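You operate a simulated robot arm through the tools that you are given. There is no shell and no other tool. Be economical: measure what you need, move in short steps, check, and stop when the job is done.

Carry out the task below with a simulated robot arm. There is one attempt and no reset: what you move stays moved.

## Task
Clamp the orange injector in the round holder and pump until it sprays.
Fine: swing clamp shut, star knob tight, press ZERO before you pump; afterwards open the grey vent tap. Leave TEST alone.

It is judged by the outcome, as a careful person would: the job done as asked, and still so three seconds after it is handed in. It fails if anything else is knocked over, pushed out of place, dropped, spilled or broken.

## Robot
A 6-joint arm with a two-finger parallel gripper, fixed in place. Base frame: the origin is at the foot of the arm, x ahead of it, y to its left, z up; the work surface is at about z = 908. Units: mm, degrees, N and s.
With the tool pointing down near the work surface it reaches from about 360 to 760 mm from the base axis. Its first joint turns from -66.0 to 66.0 degrees. Payload 2.45 kg.
The TCP is the grasp point between the finger pads, 24 mm short of the fingertips. In the tool frame z runs along the fingers and y along their closing line. Largest opening 68 mm; finger width 17, thickness 10; the body of the gripper, 40 by 70 mm, starts 41 mm behind the TCP.
Orientation is told as [roll, pitch, yaw] about the base's x, y, z axes, in that order, counted from this pose: with the fingers straight down and closing along the base's y, the tool's x points along the base's -x, its y along +y and its z along -z.

## Interface
- The arm moves only by the tool drive_tool. Its argument "deltas" is a list that holds one entry, the list of rows, each a list of 7 numbers: the closure, from 0 (fully open) to 1 (shut), then the shift along the base's x, y, z in units of 25 mm (1.0 is 25 mm), then the turn, a rotation vector about the base's x, y, z in units of 6 degrees (1.0 is 6 degrees). In form: [[[grip, x, y, z, rx, ry, rz], ...]]. A call has 1 to 10 rows; each row shifts and turns the commanded pose from where the row before left it. A call with a number of a shift or a turn outside -1 to 1 is refused whole. Rows are played at 5 a second. More than 50 mm and 8.6 degrees between two rows, or a gripper value outside its range, and nothing of the call is played. A pose out of reach is approached as far as the arm can. The call stops where the force on the tool passes 40 N (or 10 N more than at its start, if that is more) or the arm is blocked; 0.2 s more then pass. Each finger travels about 108 mm/s and halts on what it meets, pressing with about 27 N; the grip force reading is that of the motor and also rises with nothing between the fingers. The clock runs only during rows and for 0.2 s after the last one: add rows that do not move to give the fingers time. It gives the time, the measured TCP pose, the force on the tool (base axes), the opening and the grip force at its end, in the units of the frame above (readings bear some noise), and new pictures: "show" is both (left out), scene, wrist or none.
- Cameras (640 x 400 px; columns grow to the right, rows downward): "scene" is fixed at [173, 414, 1474]; the picture's right is [-0.73, -0.69, 0.00], its down [-0.32, 0.34, -0.88] and it looks along [0.61, -0.64, -0.47] (base axes); focal length 214 px, centre (320, 200). "wrist" rides on the gripper at [84, 11, -75] in the tool frame; the picture's right is [-0.13, 0.99, 0.00], its down [-0.60, -0.08, -0.79] and it looks along [-0.79, -0.10, 0.61] (tool axes); focal length 251 px, centre (320, 200).
- probe_pixels(camera, pixels): for up to 12 pixels [column, row] of the newest picture of that camera ("zoom" is the newest enlarged one), the place [x, y, z] in the base frame of the surface seen there, good to about 2 mm. It takes no simulated time.
- zoom(camera, box): a new picture of the part [left, top, right, bottom] of that camera's present view, enlarged. It takes no simulated time.
- finish_job(): hands the job in; it is judged then, once.

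Work in short steps. Measure before you move; look again where a grasp or a placing could have gone wrong, and mend it. You have 80 turns and 200 pictures in all, those below and enlarged ones among them. Open the gripper and draw the arm clear of the work before you hand the job in, unless the task says otherwise; then end with one line.

The tools are called as a command line: name --argument value ..., lists and objects as JSON in quotes. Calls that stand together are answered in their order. drive_tool: Moves the arm, as the interface text tells. Its arguments: {"type":"object","properties":{"deltas":{"type":"array","items":{"type":"array","items":{"type":"array","items":{"type":"number"}}}},"show":{"type":"string","enum":["both","scene","wrist","none"]}},"required":["deltas"]} The other tools are called the same way: probe_pixels (camera, pixels) gives the place of the surface under pixels of a picture; zoom (camera, box) takes an enlarged picture of a part of a camera's view; finish_job () hands the job in.

At the start:

```text
time: 0.0
tcp_pos: [434.5, 95.5, 1426.9]
tcp_rot: [0.0, -0.1, 0.0]
wrist_force: [0.7, -0.6, 0.3]
width: 67.8
finger_force: 0.2
```

scene: 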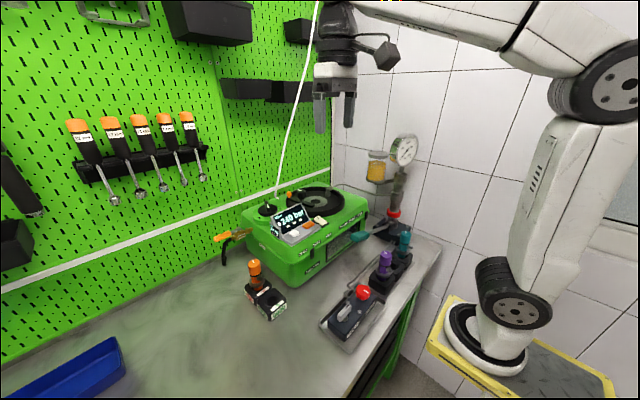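
wrist: 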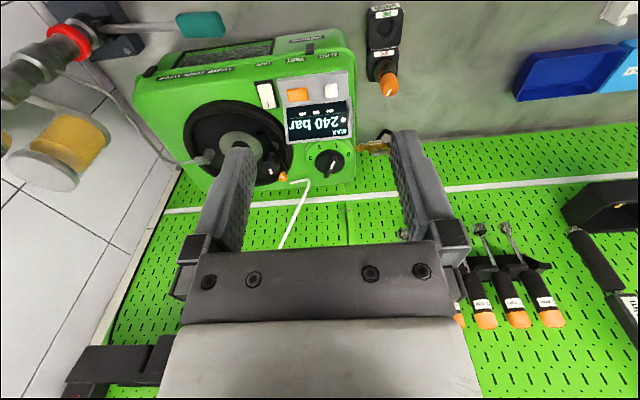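

I'll enlarge the work area in both cameras to identify the parts.

zoom --camera "scene" --box '[210, 170, 370, 290]'

zoom --camera "scene" --box '[310, 120, 450, 360]'

zoom --camera "wrist" --box '[120, 0, 420, 200]'

```text
3.33 times, centred on (290, 230) of scene
```

zoom: 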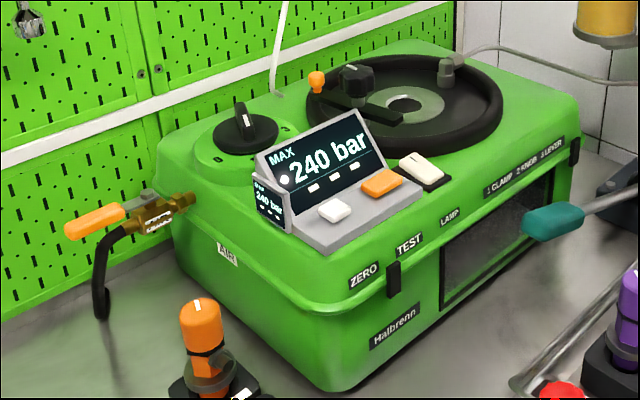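

```text
1.67 times, centred on (380, 240) of scene
```

zoom: 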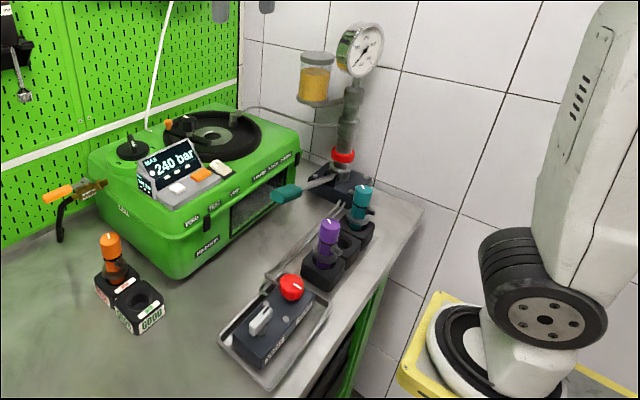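

```text
2.00 times, centred on (270, 100) of wrist
```

zoom: 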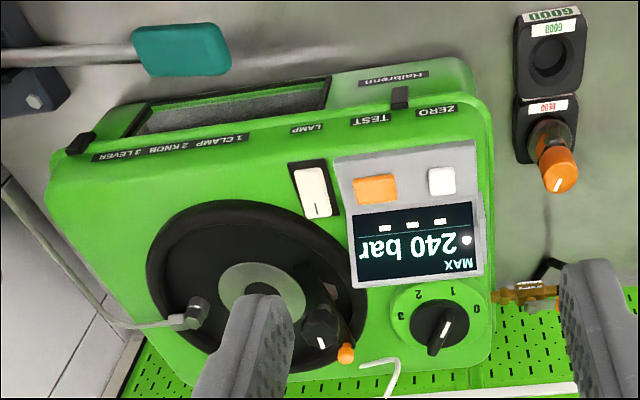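

The layout is partly clear; I need details of the taps, the holder clamp and the pump.

zoom --camera "scene" --box '[215, 220, 285, 264]'

zoom --camera "scene" --box '[345, 130, 445, 250]'

zoom --camera "scene" --box '[310, 225, 430, 360]'

zoom --camera "scene" --box '[260, 175, 350, 235]'

zoom --camera "scene" --box '[230, 250, 300, 325]'

```text
9.09 times, centred on (250, 242) of scene
```

zoom: 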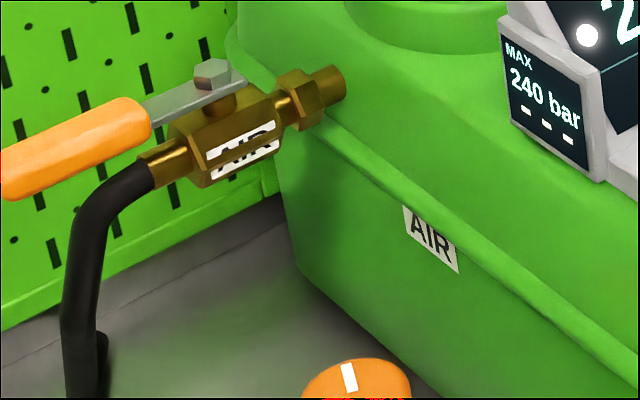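

```text
3.33 times, centred on (395, 190) of scene
```

zoom: 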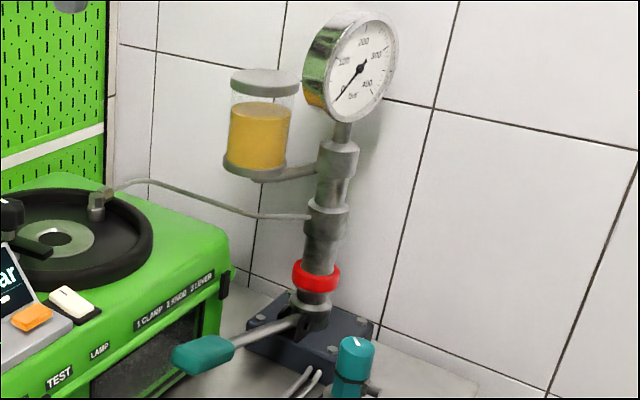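

```text
2.96 times, centred on (370, 292) of scene
```

zoom: 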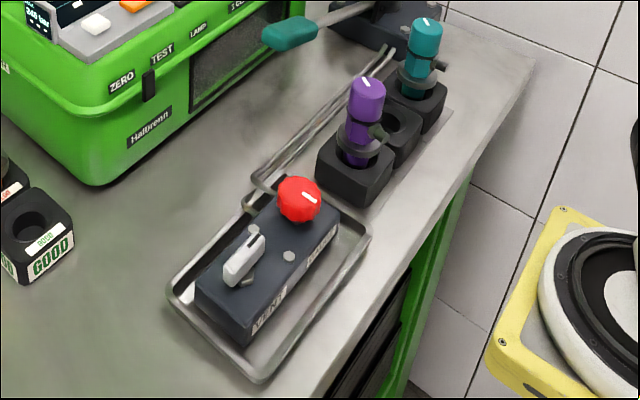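

```text
6.67 times, centred on (305, 205) of scene
```

zoom: 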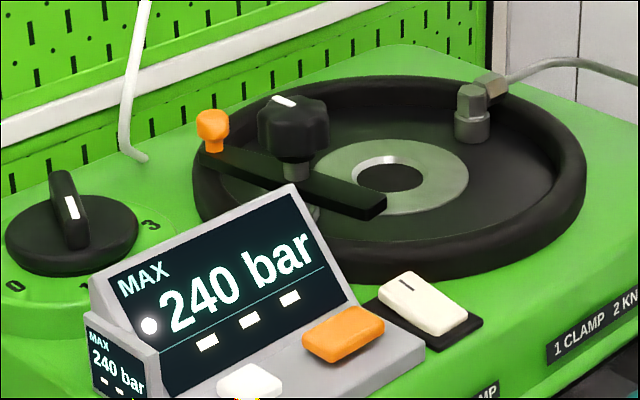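

```text
5.33 times, centred on (265, 288) of scene
```

zoom: 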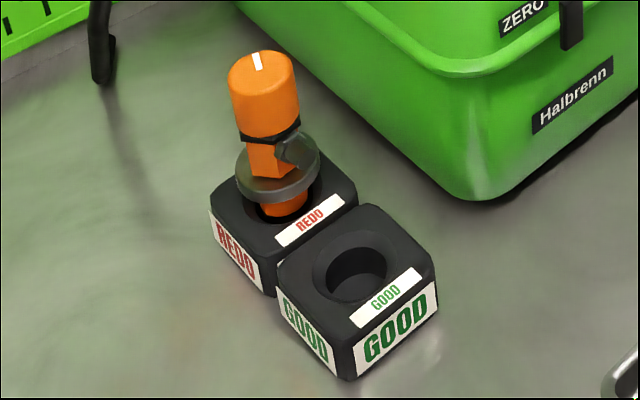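

Grey-handled VENT tap sits on the tray box. Next I measure the key points.

probe_pixels --camera "zoom" --pixels '[[262, 85], [258, 60], [275, 185], [245, 185], [307, 170], [296, 152], [270, 210], [225, 195], [330, 180], [355, 275], [300, 340], [440, 270]]'

zoom --camera "scene" --box '[260, 175, 350, 235]'

```text
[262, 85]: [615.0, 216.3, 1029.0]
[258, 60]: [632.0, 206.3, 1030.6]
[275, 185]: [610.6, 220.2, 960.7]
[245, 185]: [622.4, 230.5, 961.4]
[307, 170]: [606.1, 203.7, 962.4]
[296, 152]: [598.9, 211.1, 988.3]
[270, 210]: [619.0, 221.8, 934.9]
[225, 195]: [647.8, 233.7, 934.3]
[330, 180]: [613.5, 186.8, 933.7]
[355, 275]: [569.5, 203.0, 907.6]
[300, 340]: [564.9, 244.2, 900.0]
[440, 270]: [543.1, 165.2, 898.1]
```

```text
6.67 times, centred on (305, 205) of scene
```

zoom: 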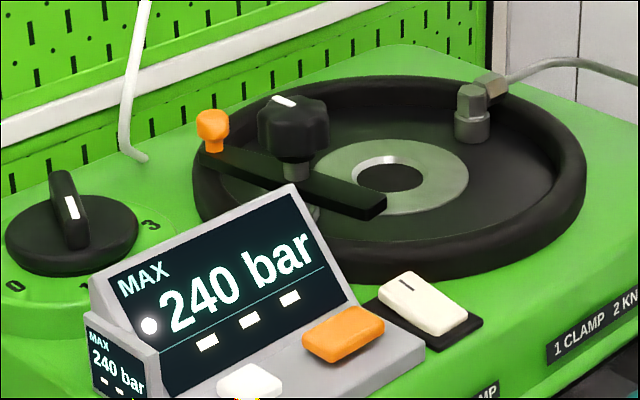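

probe_pixels --camera "zoom" --pixels '[[212, 122], [294, 110], [283, 101], [220, 160], [365, 200], [385, 178], [335, 175], [465, 180], [350, 140], [400, 213], [470, 100], [250, 378]]'

probe_pixels --camera "wrist" --pixels '[[240, 140], [240, 148], [222, 145], [272, 145], [388, 85], [385, 25], [340, 90], [308, 94], [205, 25], [155, 28], [283, 177], [268, 165]]'

zoom --camera "wrist" --box '[170, 80, 310, 190]'

probe_pixels --camera "scene" --pixels '[[346, 312], [340, 318], [352, 306], [362, 291], [367, 311], [355, 237], [330, 340], [392, 212], [384, 226], [375, 230], [395, 240], [345, 328]]'

```text
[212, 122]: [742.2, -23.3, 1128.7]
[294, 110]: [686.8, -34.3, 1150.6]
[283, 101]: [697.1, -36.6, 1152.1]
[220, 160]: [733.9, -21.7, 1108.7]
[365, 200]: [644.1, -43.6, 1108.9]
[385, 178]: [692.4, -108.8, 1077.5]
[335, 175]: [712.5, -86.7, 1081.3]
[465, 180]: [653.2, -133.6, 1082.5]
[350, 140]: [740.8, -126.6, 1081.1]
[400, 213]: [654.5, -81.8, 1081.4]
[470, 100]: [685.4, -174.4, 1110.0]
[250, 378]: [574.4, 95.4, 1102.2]
```

```text
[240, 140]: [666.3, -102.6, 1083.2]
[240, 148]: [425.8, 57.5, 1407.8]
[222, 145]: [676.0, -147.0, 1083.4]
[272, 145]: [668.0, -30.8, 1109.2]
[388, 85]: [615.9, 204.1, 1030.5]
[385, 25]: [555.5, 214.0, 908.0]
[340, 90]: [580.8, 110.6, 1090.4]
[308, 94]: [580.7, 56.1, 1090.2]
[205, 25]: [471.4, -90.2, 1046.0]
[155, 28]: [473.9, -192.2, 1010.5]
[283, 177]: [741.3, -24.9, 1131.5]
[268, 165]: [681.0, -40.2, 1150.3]
```

```text
3.64 times, centred on (240, 135) of wrist
```

zoom: 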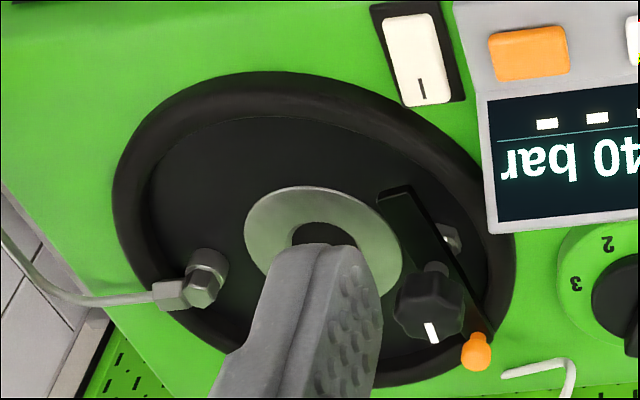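

```text
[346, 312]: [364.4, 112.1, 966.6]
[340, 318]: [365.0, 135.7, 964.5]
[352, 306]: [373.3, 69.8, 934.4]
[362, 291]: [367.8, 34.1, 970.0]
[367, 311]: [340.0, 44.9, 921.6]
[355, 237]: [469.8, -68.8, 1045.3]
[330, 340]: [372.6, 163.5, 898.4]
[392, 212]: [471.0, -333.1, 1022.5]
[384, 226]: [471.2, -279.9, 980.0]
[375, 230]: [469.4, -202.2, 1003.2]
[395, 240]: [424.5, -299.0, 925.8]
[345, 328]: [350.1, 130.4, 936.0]
```

I'll move closer to the round holder to see the clamp's pivot and the seat.

drive_tool --deltas '[[[0, 0.5, -0.85, -0.8, 0, 0, 0], [0, 0.5, -0.85, -0.8, 0, 0, 0], [0, 0.5, -0.85, -0.8, 0, 0, 0], [0, 0.5, -0.85, -0.8, 0, 0, 0], [0, 0.5, -0.85, -0.8, 0, 0, 0], [0, 0.5, -0.85, -0.8, 0, 0, 0], [0, 0, 0, 0, 0, 0, 0]]]' --show "wrist"

zoom --camera "wrist" --box '[200, 0, 520, 200]'

```text
time: 1.6
tcp_pos: [506.9, -28.6, 1306.3]
tcp_rot: [0.0, 0.1, 0.0]
wrist_force: [-0.6, -0.2, 0.0]
width: 67.9
finger_force: 0.2
```

wrist: 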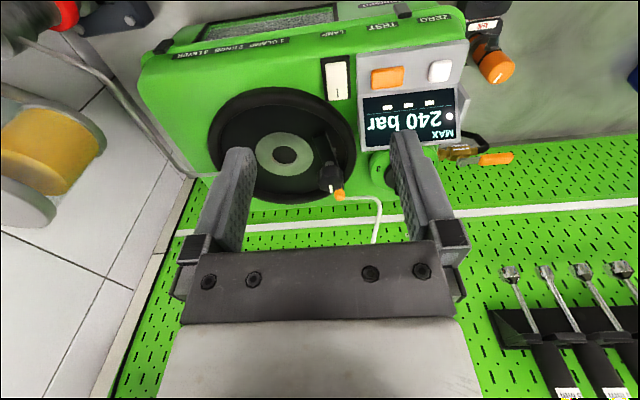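

```text
2.00 times, centred on (360, 100) of wrist
```

zoom: 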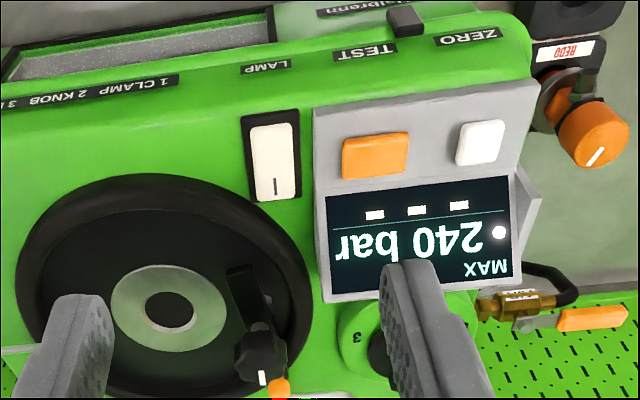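

zoom --camera "wrist" --box '[200, 80, 370, 210]'

probe_pixels --camera "wrist" --pixels '[[284, 156], [257, 155], [312, 155], [284, 133], [284, 176], [318, 137], [326, 158], [332, 175], [338, 193], [330, 180], [272, 155], [297, 155]]'

```text
3.08 times, centred on (285, 145) of wrist
```

zoom: 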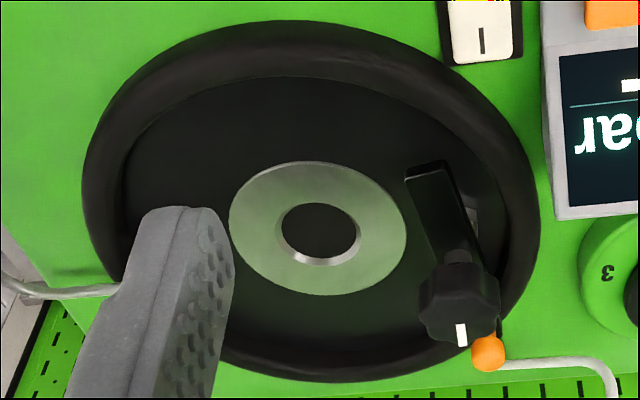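

```text
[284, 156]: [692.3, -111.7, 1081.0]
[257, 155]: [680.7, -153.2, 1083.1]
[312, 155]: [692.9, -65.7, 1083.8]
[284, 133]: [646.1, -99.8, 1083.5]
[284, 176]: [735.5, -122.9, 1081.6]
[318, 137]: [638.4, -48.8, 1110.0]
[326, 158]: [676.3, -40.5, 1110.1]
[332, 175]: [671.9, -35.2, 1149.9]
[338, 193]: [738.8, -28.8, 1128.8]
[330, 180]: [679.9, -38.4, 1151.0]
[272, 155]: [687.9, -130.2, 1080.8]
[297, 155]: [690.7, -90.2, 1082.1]
```

I go closer to settle the clamp's geometry.

drive_tool --deltas '[[[0, 0.6, -0.2, -0.5, 0, 0, 0], [0, 0.6, -0.2, -0.5, 0, 0, 0], [0, 0.6, -0.2, -0.5, 0, 0, 0], [0, 0.6, -0.2, -0.5, 0, 0, 0], [0, 0.6, -0.2, -0.5, 0, 0, 0], [0, 0.6, -0.2, -0.5, 0, 0, 0], [0, 0, 0, 0, 0, 0, 0]]]' --show "wrist"

zoom --camera "wrist" --box '[180, 0, 420, 150]'

```text
time: 3.2
tcp_pos: [598.8, -60.7, 1232.7]
tcp_rot: [0.0, 0.0, -0.1]
wrist_force: [0.4, 0.8, 0.3]
width: 68.0
finger_force: 0.1
```

wrist: 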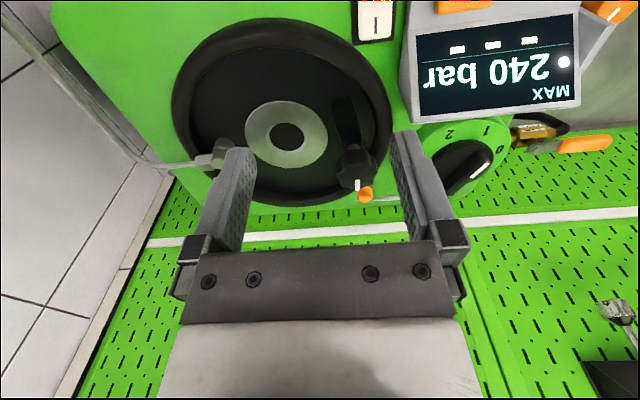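

```text
2.67 times, centred on (300, 75) of wrist
```

zoom: 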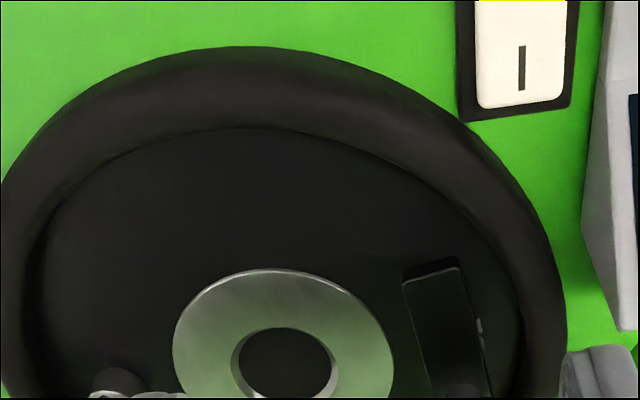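

zoom --camera "wrist" --box '[200, 70, 400, 210]'

probe_pixels --camera "wrist" --pixels '[[267, 138], [305, 140], [286, 121], [286, 154], [287, 138], [335, 99], [350, 96], [368, 148], [357, 165], [356, 185], [366, 195], [245, 133]]'

```text
2.86 times, centred on (300, 140) of wrist
```

zoom: 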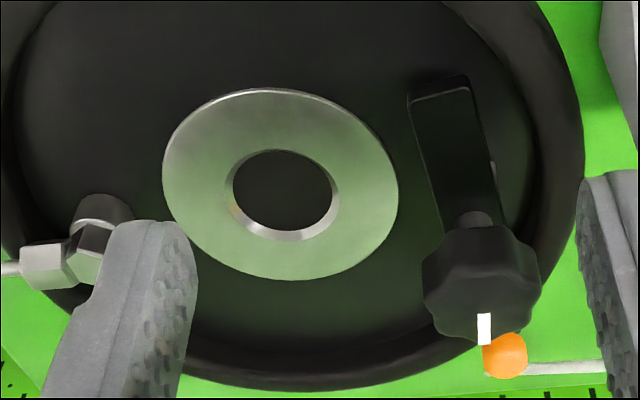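

```text
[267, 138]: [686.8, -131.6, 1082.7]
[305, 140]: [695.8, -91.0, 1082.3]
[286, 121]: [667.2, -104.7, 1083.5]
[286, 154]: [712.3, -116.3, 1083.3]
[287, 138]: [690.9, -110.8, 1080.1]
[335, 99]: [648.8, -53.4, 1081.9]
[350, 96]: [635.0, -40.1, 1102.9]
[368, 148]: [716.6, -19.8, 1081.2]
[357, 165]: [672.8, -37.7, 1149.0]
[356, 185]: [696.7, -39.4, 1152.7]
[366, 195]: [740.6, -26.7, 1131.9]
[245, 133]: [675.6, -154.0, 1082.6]
```

Seat centre is about (690, -110), disc top z 1083. Now I go look at the orange injector.

drive_tool --deltas '[[[0, -0.1, 1, 0, 0, 0, 0], [0, -0.1, 1, 0, 0, 0, 0], [0, -0.1, 1, 0, 0, 0, 0], [0, -0.1, 1, 0, 0, 0, 0], [0, -0.1, 1, 0, 0, 0, 0], [0, -0.1, 1, 0, 0, 0, 0], [0, -0.1, 1, 0, 0, 0, 0], [0, -0.1, 1, 0, 0, 0, 0], [0, -0.1, 1, 0, 0, 0, 0], [0, -0.1, 1, 0, 0, 0, 0]]]' --show "none"

drive_tool --deltas '[[[0, 0, 0.9, -0.6, 0, 0, 0], [0, -0.2, 0, -1, 0, 0, 0], [0, 0, 0, 0, 0, 0, 0]]]' --show "wrist"

zoom --camera "wrist" --box '[220, 0, 420, 150]'

```text
time: 5.4
tcp_pos: [573.9, 188.3, 1230.5]
tcp_rot: [0.0, 0.0, -0.1]
wrist_force: [0.5, 0.8, 1.0]
width: 68.1
finger_force: 0.0
```

```text
time: 6.2
tcp_pos: [570.3, 212.1, 1190.6]
tcp_rot: [0.0, 0.0, 0.1]
wrist_force: [0.3, 0.4, 0.4]
width: 68.2
finger_force: 0.1
```

wrist: 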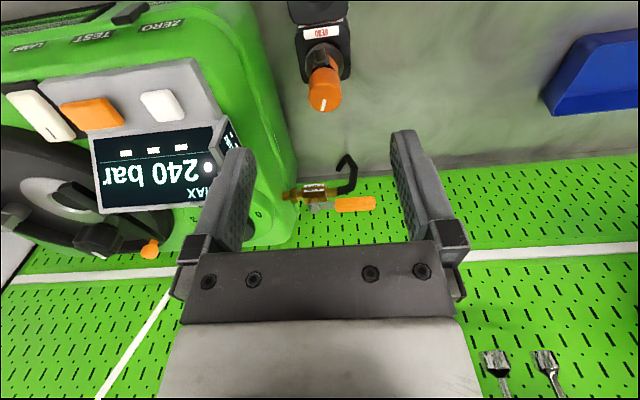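

```text
2.67 times, centred on (320, 75) of wrist
```

zoom: 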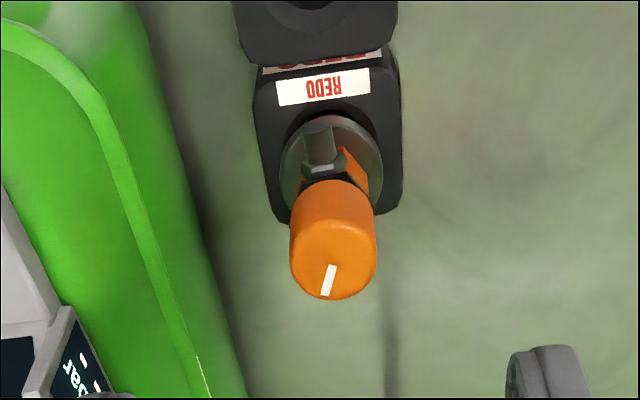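

probe_pixels --camera "zoom" --pixels '[[334, 262], [297, 255], [372, 250], [332, 228], [325, 293], [335, 190], [318, 140], [287, 175], [376, 170], [333, 260], [260, 130], [395, 120]]'

```text
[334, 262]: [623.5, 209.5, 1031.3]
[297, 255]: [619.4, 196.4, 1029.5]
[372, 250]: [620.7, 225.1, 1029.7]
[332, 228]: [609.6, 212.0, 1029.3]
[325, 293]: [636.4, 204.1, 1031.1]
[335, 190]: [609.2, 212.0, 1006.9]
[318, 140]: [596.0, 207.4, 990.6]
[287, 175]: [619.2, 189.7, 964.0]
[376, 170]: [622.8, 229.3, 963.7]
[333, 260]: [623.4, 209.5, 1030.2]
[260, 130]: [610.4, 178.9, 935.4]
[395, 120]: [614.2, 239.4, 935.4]
```

Cap centre (622, 210), diameter about 31, z 997–1031. I straddle it with the fingers, descend to TCP z≈1013 and close.

drive_tool --deltas '[[[0, 1, -0.04, 0, 0, 0, 0], [0, 1, -0.04, 0, 0, 0, 0], [0, 0.05, 0, -1, 0, 0, 0], [0, 0, 0, -1, 0, 0, 0], [0, 0, 0, -1, 0, 0, 0], [0, 0, 0, -1, 0, 0, 0], [0, 0, 0, -1, 0, 0, 0], [0, 0, 0, 0, 0, 0, 0]]]' --show "wrist"

```text
time: 8.0
tcp_pos: [620.5, 208.7, 1066.6]
tcp_rot: [0.0, 0.0, 0.0]
wrist_force: [0.0, -0.1, -0.5]
width: 68.4
finger_force: 0.1
```

wrist: 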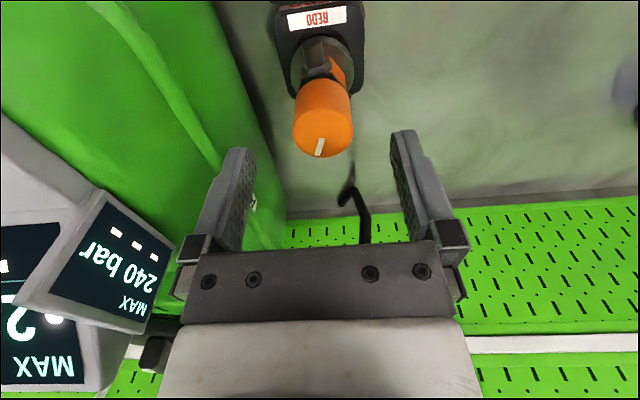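

The cap is centred between the fingers; I descend 53 mm more and close.

drive_tool --deltas '[[[0, 0.04, 0.02, -1, 0, 0, 0], [0, 0, 0.02, -1, 0, 0, 0], [0, 0, 0, -0.12, 0, 0, 0], [0.3, 0, 0, 0, 0, 0, 0], [0.6, 0, 0, 0, 0, 0, 0], [0.8, 0, 0, 0, 0, 0, 0], [0.8, 0, 0, 0, 0, 0, 0]]]' --show "wrist"

```text
time: 9.6
tcp_pos: [621.3, 210.5, 1013.0]
tcp_rot: [0.0, 0.0, 0.0]
wrist_force: [0.3, -0.5, 0.1]
width: 33.2
finger_force: 27.0
```

wrist: 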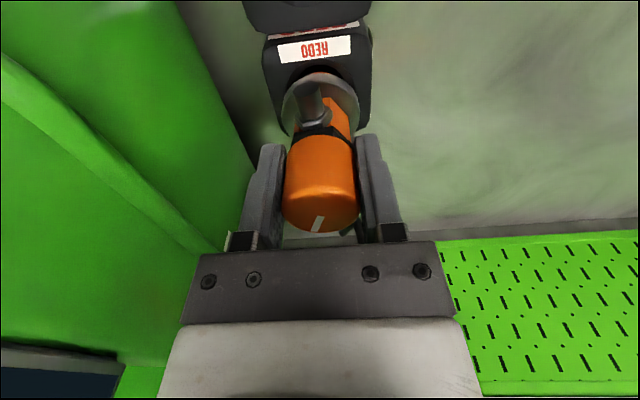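

Gripped (33.2 mm). I lift straight up.

drive_tool --deltas '[[[0.8, 0, 0, 0.5, 0, 0, 0], [0.8, 0, 0, 1, 0, 0, 0], [0.8, 0, 0, 1, 0, 0, 0], [0.8, 0, 0, 1, 0, 0, 0], [0.8, 0, 0, 1, 0, 0, 0], [0.8, 0, 0, 1, 0, 0, 0], [0.8, 0, 0, 1, 0, 0, 0], [0.8, 0, 0, 1, 0, 0, 0], [0.8, 0, 0, 1, 0, 0, 0], [0.8, 0, 0, 1, 0, 0, 0]]]' --show "both"

zoom --camera "scene" --box '[200, 110, 360, 310]'

```text
time: 11.8
tcp_pos: [621.4, 209.9, 1252.8]
tcp_rot: [0.0, 0.1, 0.0]
wrist_force: [0.4, -0.3, -3.2]
width: 33.3
finger_force: 27.0
```

scene: 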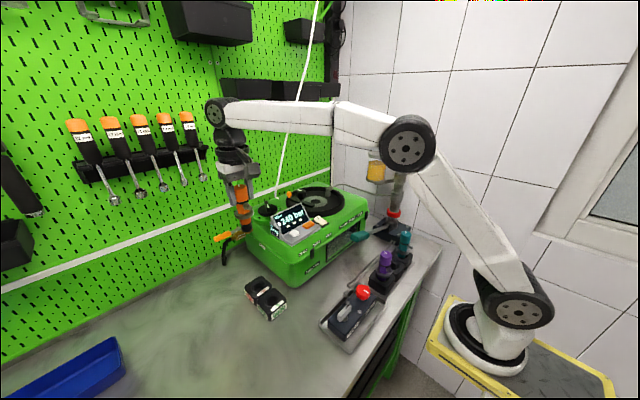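
wrist: 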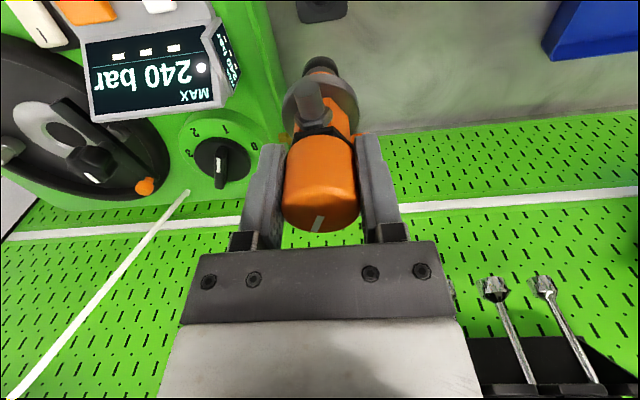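

```text
2.00 times, centred on (280, 210) of scene
```

zoom: 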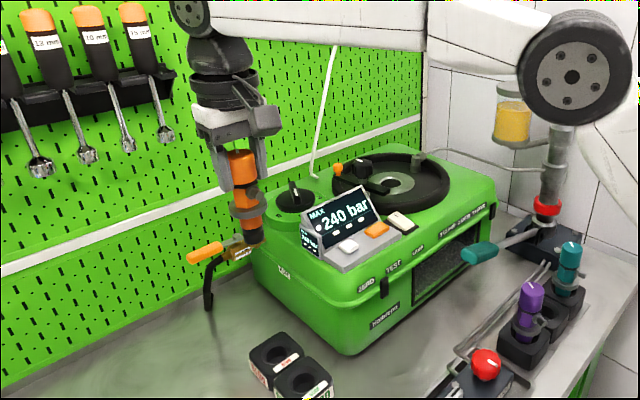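

zoom --camera "scene" --box '[205, 160, 285, 260]'

zoom --camera "wrist" --box '[240, 40, 400, 240]'

```text
4.00 times, centred on (245, 210) of scene
```

zoom: 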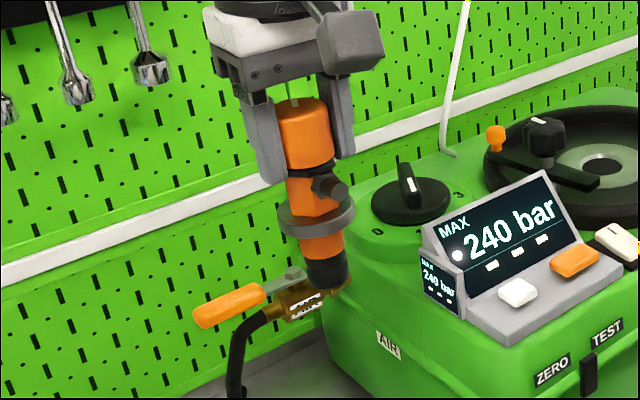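

```text
2.00 times, centred on (320, 140) of wrist
```

zoom: 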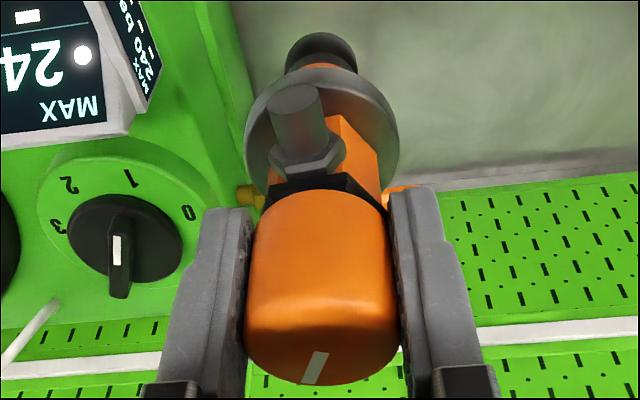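

The injector hangs well; its nose is ~40 mm below the flange. I carry it over toward the seat at a safe height.

drive_tool --deltas '[[[0.8, 0.5, 0, 1, 0, 0, 0], [0.8, 0.5, -0.5, 0.4, 0, 0, 0], [0.8, 0.5, -1, 0, 0, 0, 0], [0.8, 0.5, -1, 0, 0, 0, 0], [0.8, 0.4, -1, 0, 0, 0, 0], [0.8, 0.36, -1, 0, 0, 0, 0], [0.8, 0, -1, 0, 0, 0, 0], [0.8, 0, -1, 0, 0, 0, 0], [0.8, 0, -1, 0, 0, 0, 0], [0.8, 0, -1, 0, 0, 0, 0]]]' --show "none"

drive_tool --deltas '[[[0.8, 0, -1, 0, 0, 0, 0], [0.8, 0, -1, 0, 0, 0, 0], [0.8, 0, -1, 0, 0, 0, 0], [0.8, 0, -1, 0, 0, 0, 0], [0.8, 0, -0.3, -0.6, 0, 0, 0], [0.8, 0, 0, 0, 0, 0, 0]]]' --show "both"

```text
time: 14.0
tcp_pos: [690.9, -1.4, 1286.1]
tcp_rot: [-0.1, 0.1, 0.0]
wrist_force: [0.3, -0.6, -2.9]
width: 33.0
finger_force: 26.9
```

```text
time: 15.4
tcp_pos: [693.7, -108.6, 1273.2]
tcp_rot: [-0.1, 0.3, 0.0]
wrist_force: [0.7, 0.2, -2.8]
width: 33.2
finger_force: 27.3
out of reach, approached as far as the arm can: row 5
```

scene: 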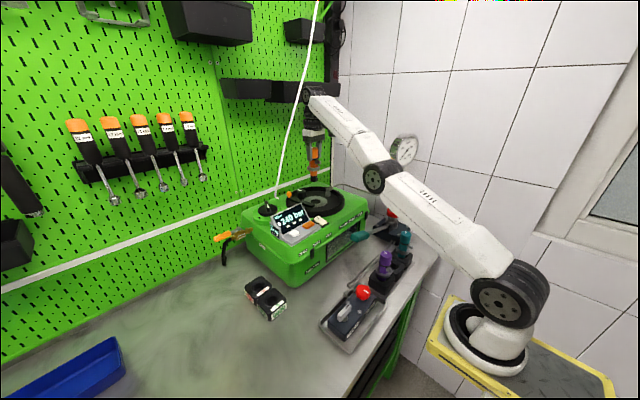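
wrist: 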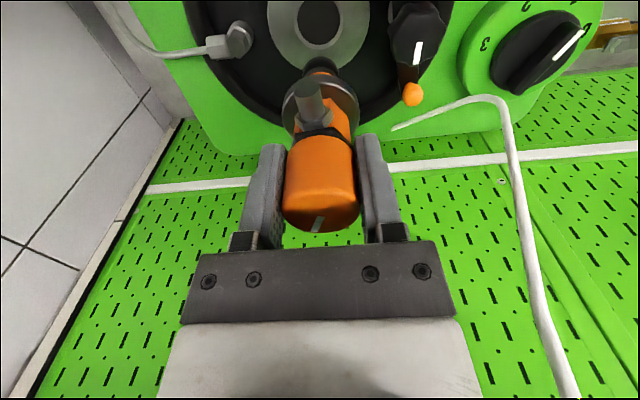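

I lower to just above the seat and re-measure the hole.

drive_tool --deltas '[[[0.8, 0, 0, -1, 0, 0, 0], [0.8, 0, 0, -1, 0, 0, 0], [0.8, 0, 0, -0.4, 0, 0, 0], [0.8, 0, 0, 0, 0, 0, 0]]]' --show "wrist"

zoom --camera "wrist" --box '[220, 0, 420, 140]'

zoom --camera "scene" --box '[270, 130, 370, 230]'

```text
time: 16.4
tcp_pos: [695.9, -112.4, 1264.2]
tcp_rot: [0.1, 1.1, 0.1]
wrist_force: [-0.7, -0.6, -2.5]
width: 33.4
finger_force: 27.3
out of reach, approached as far as the arm can: row 1, 2, 3
```

wrist: 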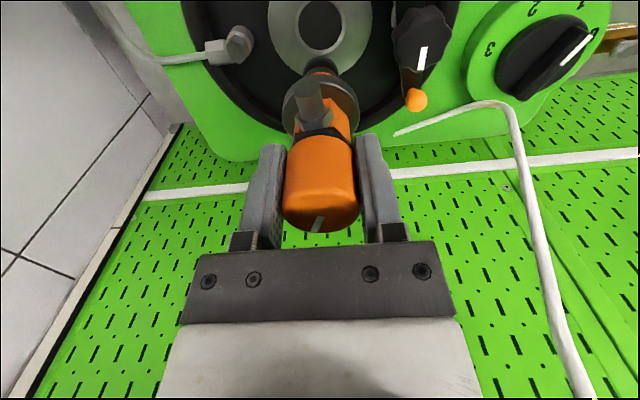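

```text
2.86 times, centred on (320, 70) of wrist
```

zoom: 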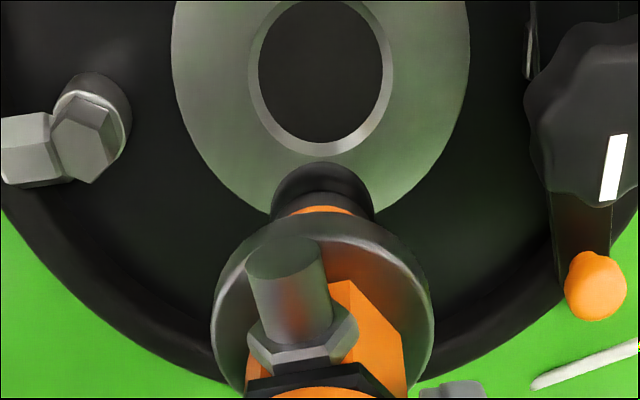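

```text
4.00 times, centred on (320, 180) of scene
```

zoom: 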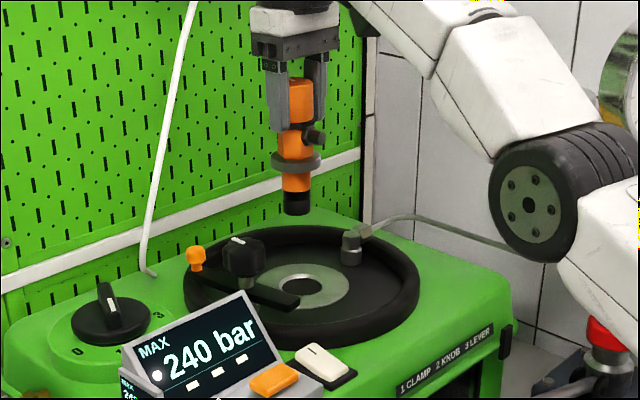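

Descending was kinematically limited here; I'll back off in x, descend, and then see how far forward it reaches at lower height.

drive_tool --deltas '[[[0.8, -0.8, 0, 0, 0, 0, 0], [0.8, -0.8, 0, 0, 0, 0, 0], [0.8, -0.4, 0, 0, 0, 0, 0], [0.8, 0, 0, 0, 0, 0, 0]]]' --show "none"

```text
time: 17.4
tcp_pos: [689.1, -118.2, 1275.8]
tcp_rot: [0.0, 0.0, 0.0]
wrist_force: [0.0, 0.0, -2.6]
width: 33.6
finger_force: 27.3
out of reach, approached as far as the arm can: row 1, 2, 3
```

Unexpected; I'll retreat toward +y and up to find where motion is free again.

drive_tool --deltas '[[[0.8, 0, 0, 0, 0, 0, 0], [0.8, 0, 0, 0.5, 0, 0, 0], [0.8, 0, 0.5, 0.5, 0, 0, 0], [0.8, 0, 0, 0, 0, 0, 0]]]' --show "scene"

```text
time: 18.4
tcp_pos: [683.9, -104.3, 1294.6]
tcp_rot: [0.0, 0.0, 0.0]
wrist_force: [0.3, -0.7, -2.9]
width: 33.4
finger_force: 27.0
out of reach, approached as far as the arm can: row 2, 3
```

scene: 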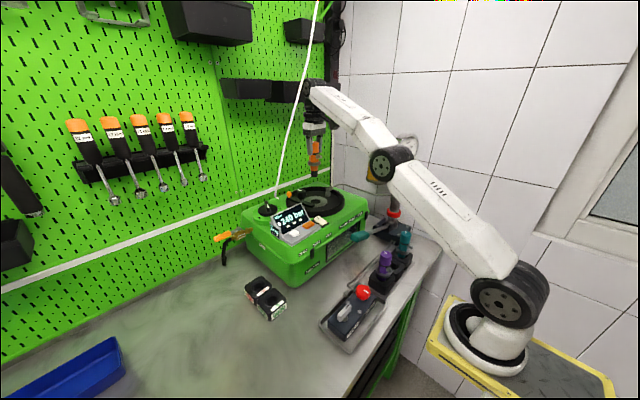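

The arm is nearly stretched straight (elbow singular). I pull back toward the base and see.

drive_tool --deltas '[[[0.8, -1, 0.3, 0, 0, 0, 0], [0.8, -1, 0.3, 0, 0, 0, 0], [0.8, -1, 0.3, 0, 0, 0, 0], [0.8, 0, 0, 0, 0, 0, 0]]]' --show "scene"

```text
time: 19.4
tcp_pos: [609.5, -79.8, 1294.3]
tcp_rot: [0.0, -0.1, -0.2]
wrist_force: [-0.2, 0.2, -2.2]
width: 33.3
finger_force: 26.7
```

scene: 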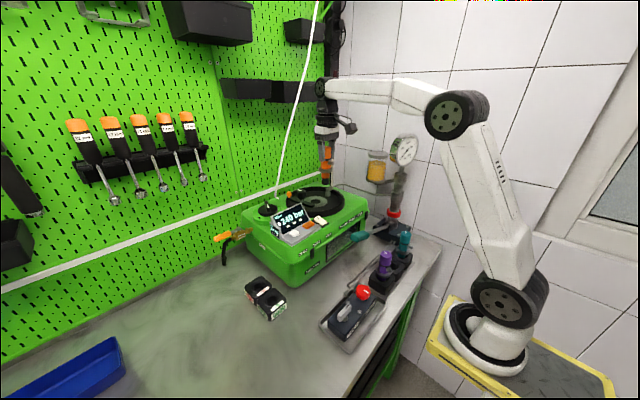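

Free again with the elbow up. I descend here, then go forward at lower height.

drive_tool --deltas '[[[0.8, 0, -0.4, -1, 0, 0, 0], [0.8, 0, -0.4, -1, 0, 0, 0], [0.8, 0, -0.4, -1, 0, 0, 0], [0.8, 0.7, 0, 0, 0, 0, 0], [0.8, 0.7, 0, 0, 0, 0, 0], [0.8, 0.7, 0, 0, 0, 0, 0], [0.8, 0.7, 0, 0, 0, 0, 0], [0.8, 0, 0, 0, 0, 0, 0]]]' --show "both"

zoom --camera "scene" --box '[270, 130, 370, 230]'

```text
time: 21.2
tcp_pos: [680.7, -112.9, 1221.3]
tcp_rot: [0.0, 0.1, 0.0]
wrist_force: [-1.3, 0.0, -3.1]
width: 33.6
finger_force: 27.1
```

scene: 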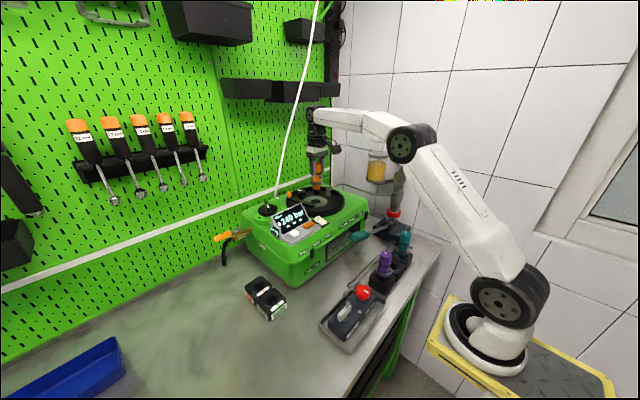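
wrist: 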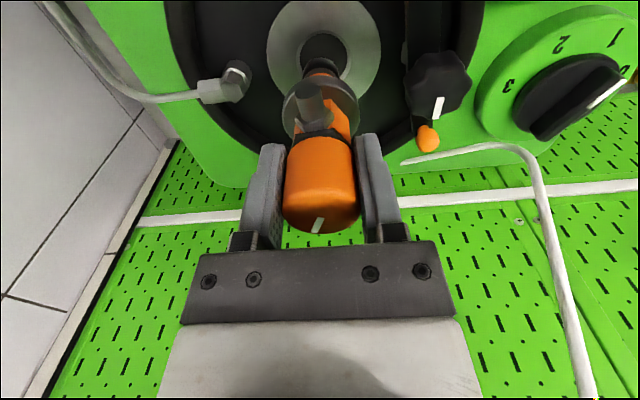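

```text
4.00 times, centred on (320, 180) of scene
```

zoom: 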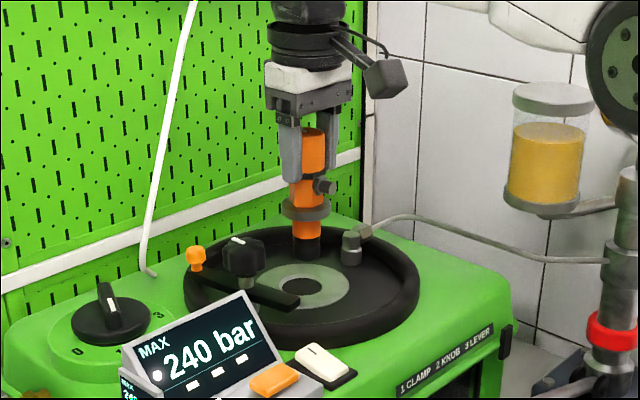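

Hovering near the seat. I probe the disc's rim to refine the hole centre.

probe_pixels --camera "wrist" --pixels '[[270, 45], [377, 45], [296, 45], [350, 45], [324, 5], [324, 28], [279, 15], [367, 15], [280, 80], [370, 80], [322, 55], [324, 70]]'

zoom --camera "wrist" --box '[250, 0, 400, 100]'

```text
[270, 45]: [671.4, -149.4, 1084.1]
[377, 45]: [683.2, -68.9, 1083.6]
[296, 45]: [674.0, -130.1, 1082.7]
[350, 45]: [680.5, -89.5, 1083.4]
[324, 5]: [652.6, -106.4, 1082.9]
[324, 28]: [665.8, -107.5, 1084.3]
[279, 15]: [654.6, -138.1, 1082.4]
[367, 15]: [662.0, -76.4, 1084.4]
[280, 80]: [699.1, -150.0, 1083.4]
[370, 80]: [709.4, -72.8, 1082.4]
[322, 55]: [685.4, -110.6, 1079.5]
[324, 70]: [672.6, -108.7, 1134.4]
```

```text
4.00 times, centred on (325, 50) of wrist
```

zoom: 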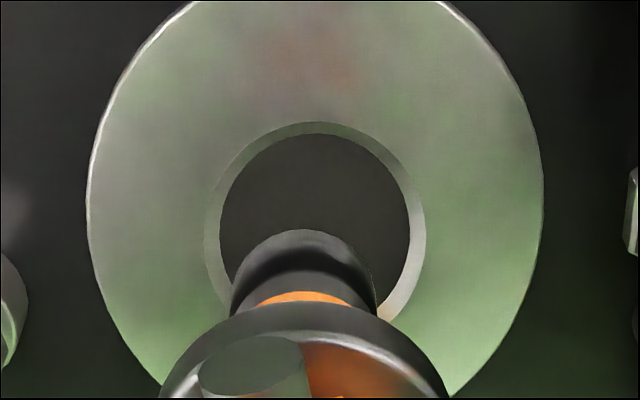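

Hole centre fits to (689.5, -110.5), chamfer Ø~43, flange Ø~40. I shift onto it and descend, stopping on contact.

drive_tool --deltas '[[[0.8, 0.34, 0.1, 0, 0, 0, 0], [0.8, 0, 0, -0.6, 0, 0, 0], [0.8, 0, 0, -0.6, 0, 0, 0], [0.8, 0, 0, -0.2, 0, 0, 0], [0.8, 0, 0, 0, 0, 0, 0]]]' --show "both"

zoom --camera "wrist" --box '[240, 0, 480, 150]'

zoom --camera "scene" --box '[280, 150, 360, 220]'

```text
time: 22.4
tcp_pos: [689.1, -108.1, 1184.5]
tcp_rot: [0.0, 0.1, 0.0]
wrist_force: [-0.4, 0.0, -3.4]
width: 33.5
finger_force: 27.3
```

scene: 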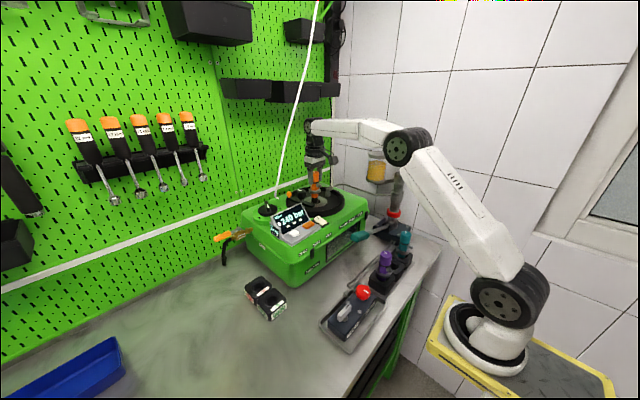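
wrist: 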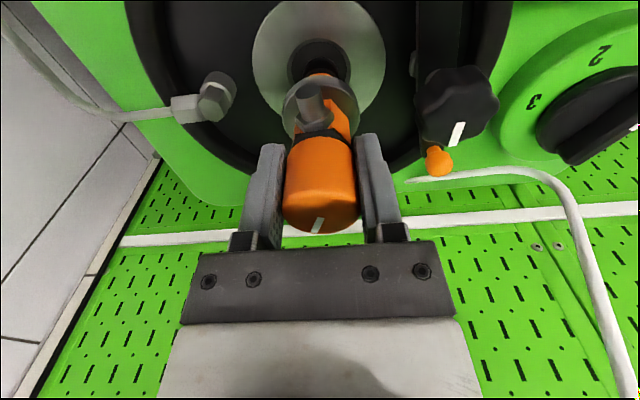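

```text
2.67 times, centred on (360, 75) of wrist
```

zoom: 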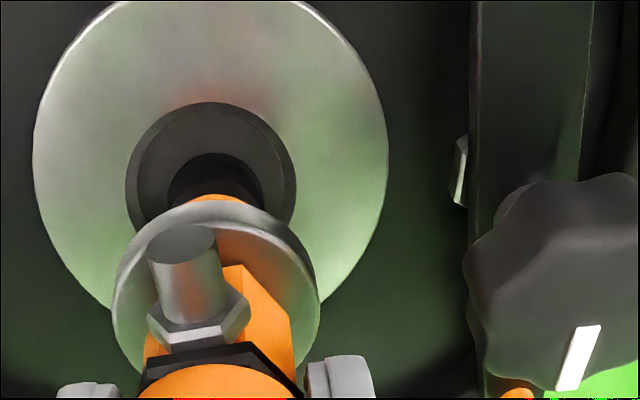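

```text
5.71 times, centred on (320, 185) of scene
```

zoom: 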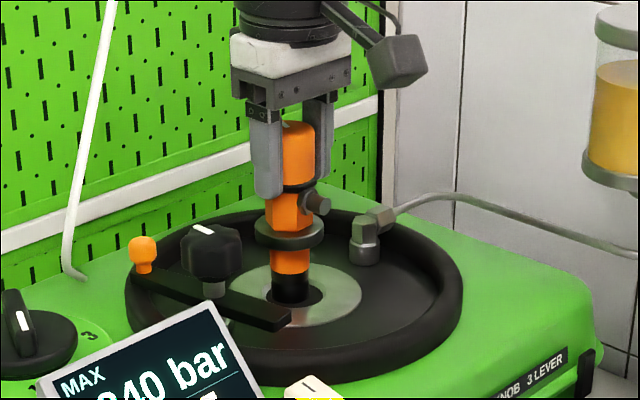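

Nose is right above the hole (within a couple of mm). Adjust y by -2 mm and descend gently.

drive_tool --deltas '[[[0.8, 0, -0.08, -0.4, 0, 0, 0], [0.8, 0, 0, -0.4, 0, 0, 0], [0.8, 0, 0, -0.4, 0, 0, 0], [0.8, 0, 0, -0.2, 0, 0, 0], [0.8, 0, 0, 0, 0, 0, 0]]]' --show "wrist"

zoom --camera "scene" --box '[280, 150, 360, 220]'

```text
time: 23.6
tcp_pos: [688.6, -111.8, 1149.9]
tcp_rot: [0.0, 0.1, 0.0]
wrist_force: [-0.1, -0.3, -3.0]
width: 33.4
finger_force: 27.0
```

wrist: 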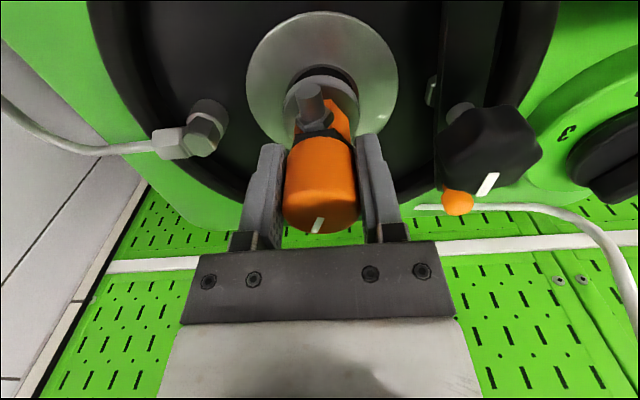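

```text
5.71 times, centred on (320, 185) of scene
```

zoom: 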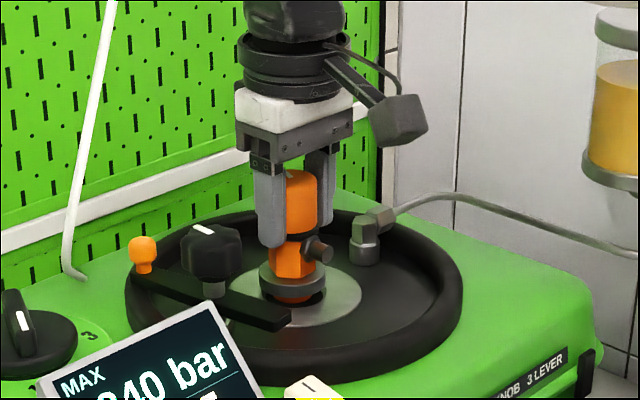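

The nose went in freely. I lower until it seats.

drive_tool --deltas '[[[0.8, 0, 0.02, -0.2, 0, 0, 0], [0.8, 0, 0, -0.16, 0, 0, 0], [0.8, 0, 0, -0.12, 0, 0, 0], [0.8, 0, 0, 0, 0, 0, 0]]]' --show "wrist"

zoom --camera "scene" --box '[280, 150, 360, 220]'

```text
time: 24.6
tcp_pos: [689.0, -110.3, 1141.1]
tcp_rot: [-0.1, -0.4, -0.1]
wrist_force: [2.0, -4.3, 22.8]
width: 33.4
finger_force: 26.9
```

wrist: 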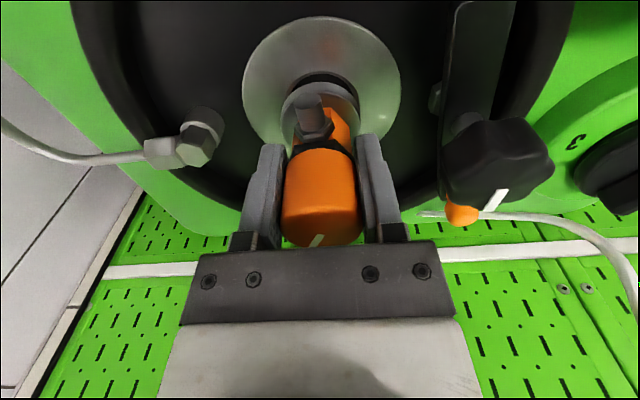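

```text
5.71 times, centred on (320, 185) of scene
```

zoom: 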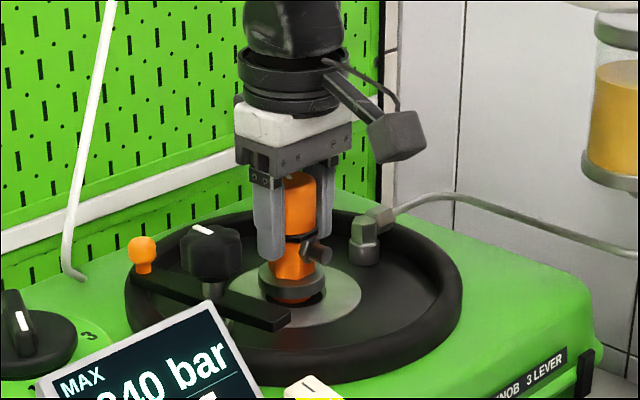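

Contact (22.8 N). I check the flange height relative to the disc.

probe_pixels --camera "zoom" --pixels '[[265, 268], [320, 268], [290, 295], [268, 290], [320, 290], [300, 180], [275, 300], [345, 295], [275, 318]]'

zoom --camera "wrist" --box '[240, 10, 400, 110]'

zoom --camera "scene" --box '[305, 180, 335, 210]'

```text
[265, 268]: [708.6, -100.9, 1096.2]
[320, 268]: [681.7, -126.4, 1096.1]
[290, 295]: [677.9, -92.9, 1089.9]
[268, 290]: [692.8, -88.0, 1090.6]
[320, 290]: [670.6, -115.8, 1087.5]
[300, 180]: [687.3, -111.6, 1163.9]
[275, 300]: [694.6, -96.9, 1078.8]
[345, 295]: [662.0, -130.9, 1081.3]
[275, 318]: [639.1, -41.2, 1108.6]
```

```text
4.00 times, centred on (320, 60) of wrist
```

zoom: 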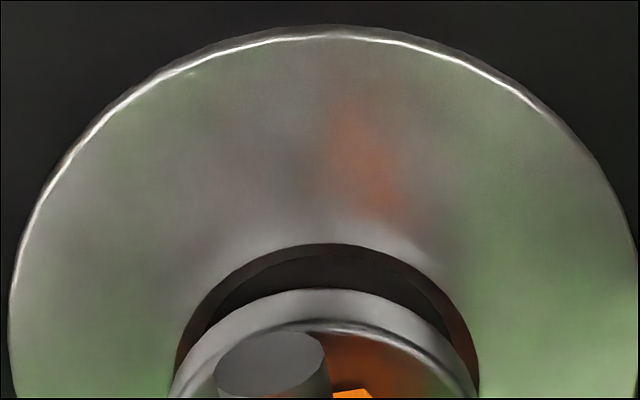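

```text
13.33 times, centred on (320, 195) of scene
```

zoom: 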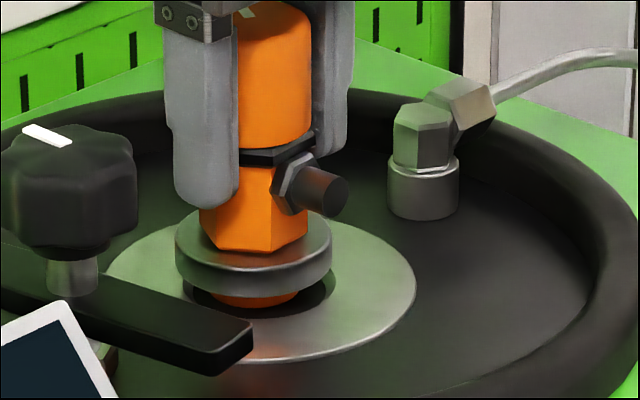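

Flange top is at 1096 and the bar's top at 1109, so the clamp should just pass above it: looks seated. I relax the pressure and open the fingers partly.

drive_tool --deltas '[[[0.8, 0, 0, 0.1, 0, 0, 0], [0.45, 0, 0, 0, 0, 0, 0], [0.3, 0, 0, 0, 0, 0, 0], [0.3, 0, 0, 0, 0, 0, 0]]]' --show "wrist"

zoom --camera "scene" --box '[300, 165, 340, 210]'

```text
time: 25.6
tcp_pos: [688.9, -111.4, 1140.5]
tcp_rot: [0.0, 0.0, 0.1]
wrist_force: [0.2, -0.5, -0.6]
width: 47.7
finger_force: 0.0
```

wrist: 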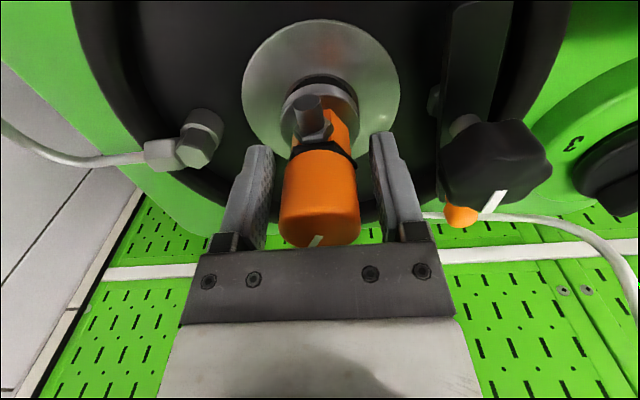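

```text
8.89 times, centred on (320, 188) of scene
```

zoom: 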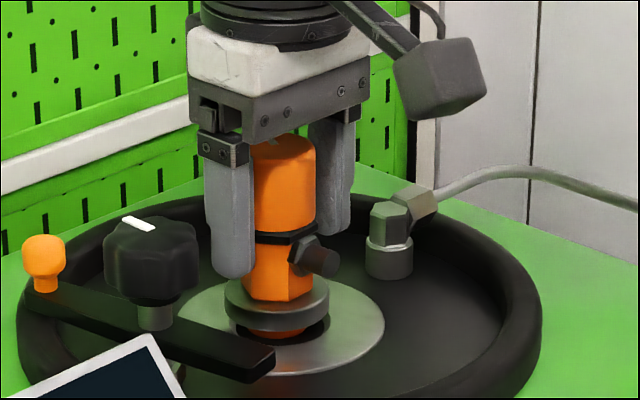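

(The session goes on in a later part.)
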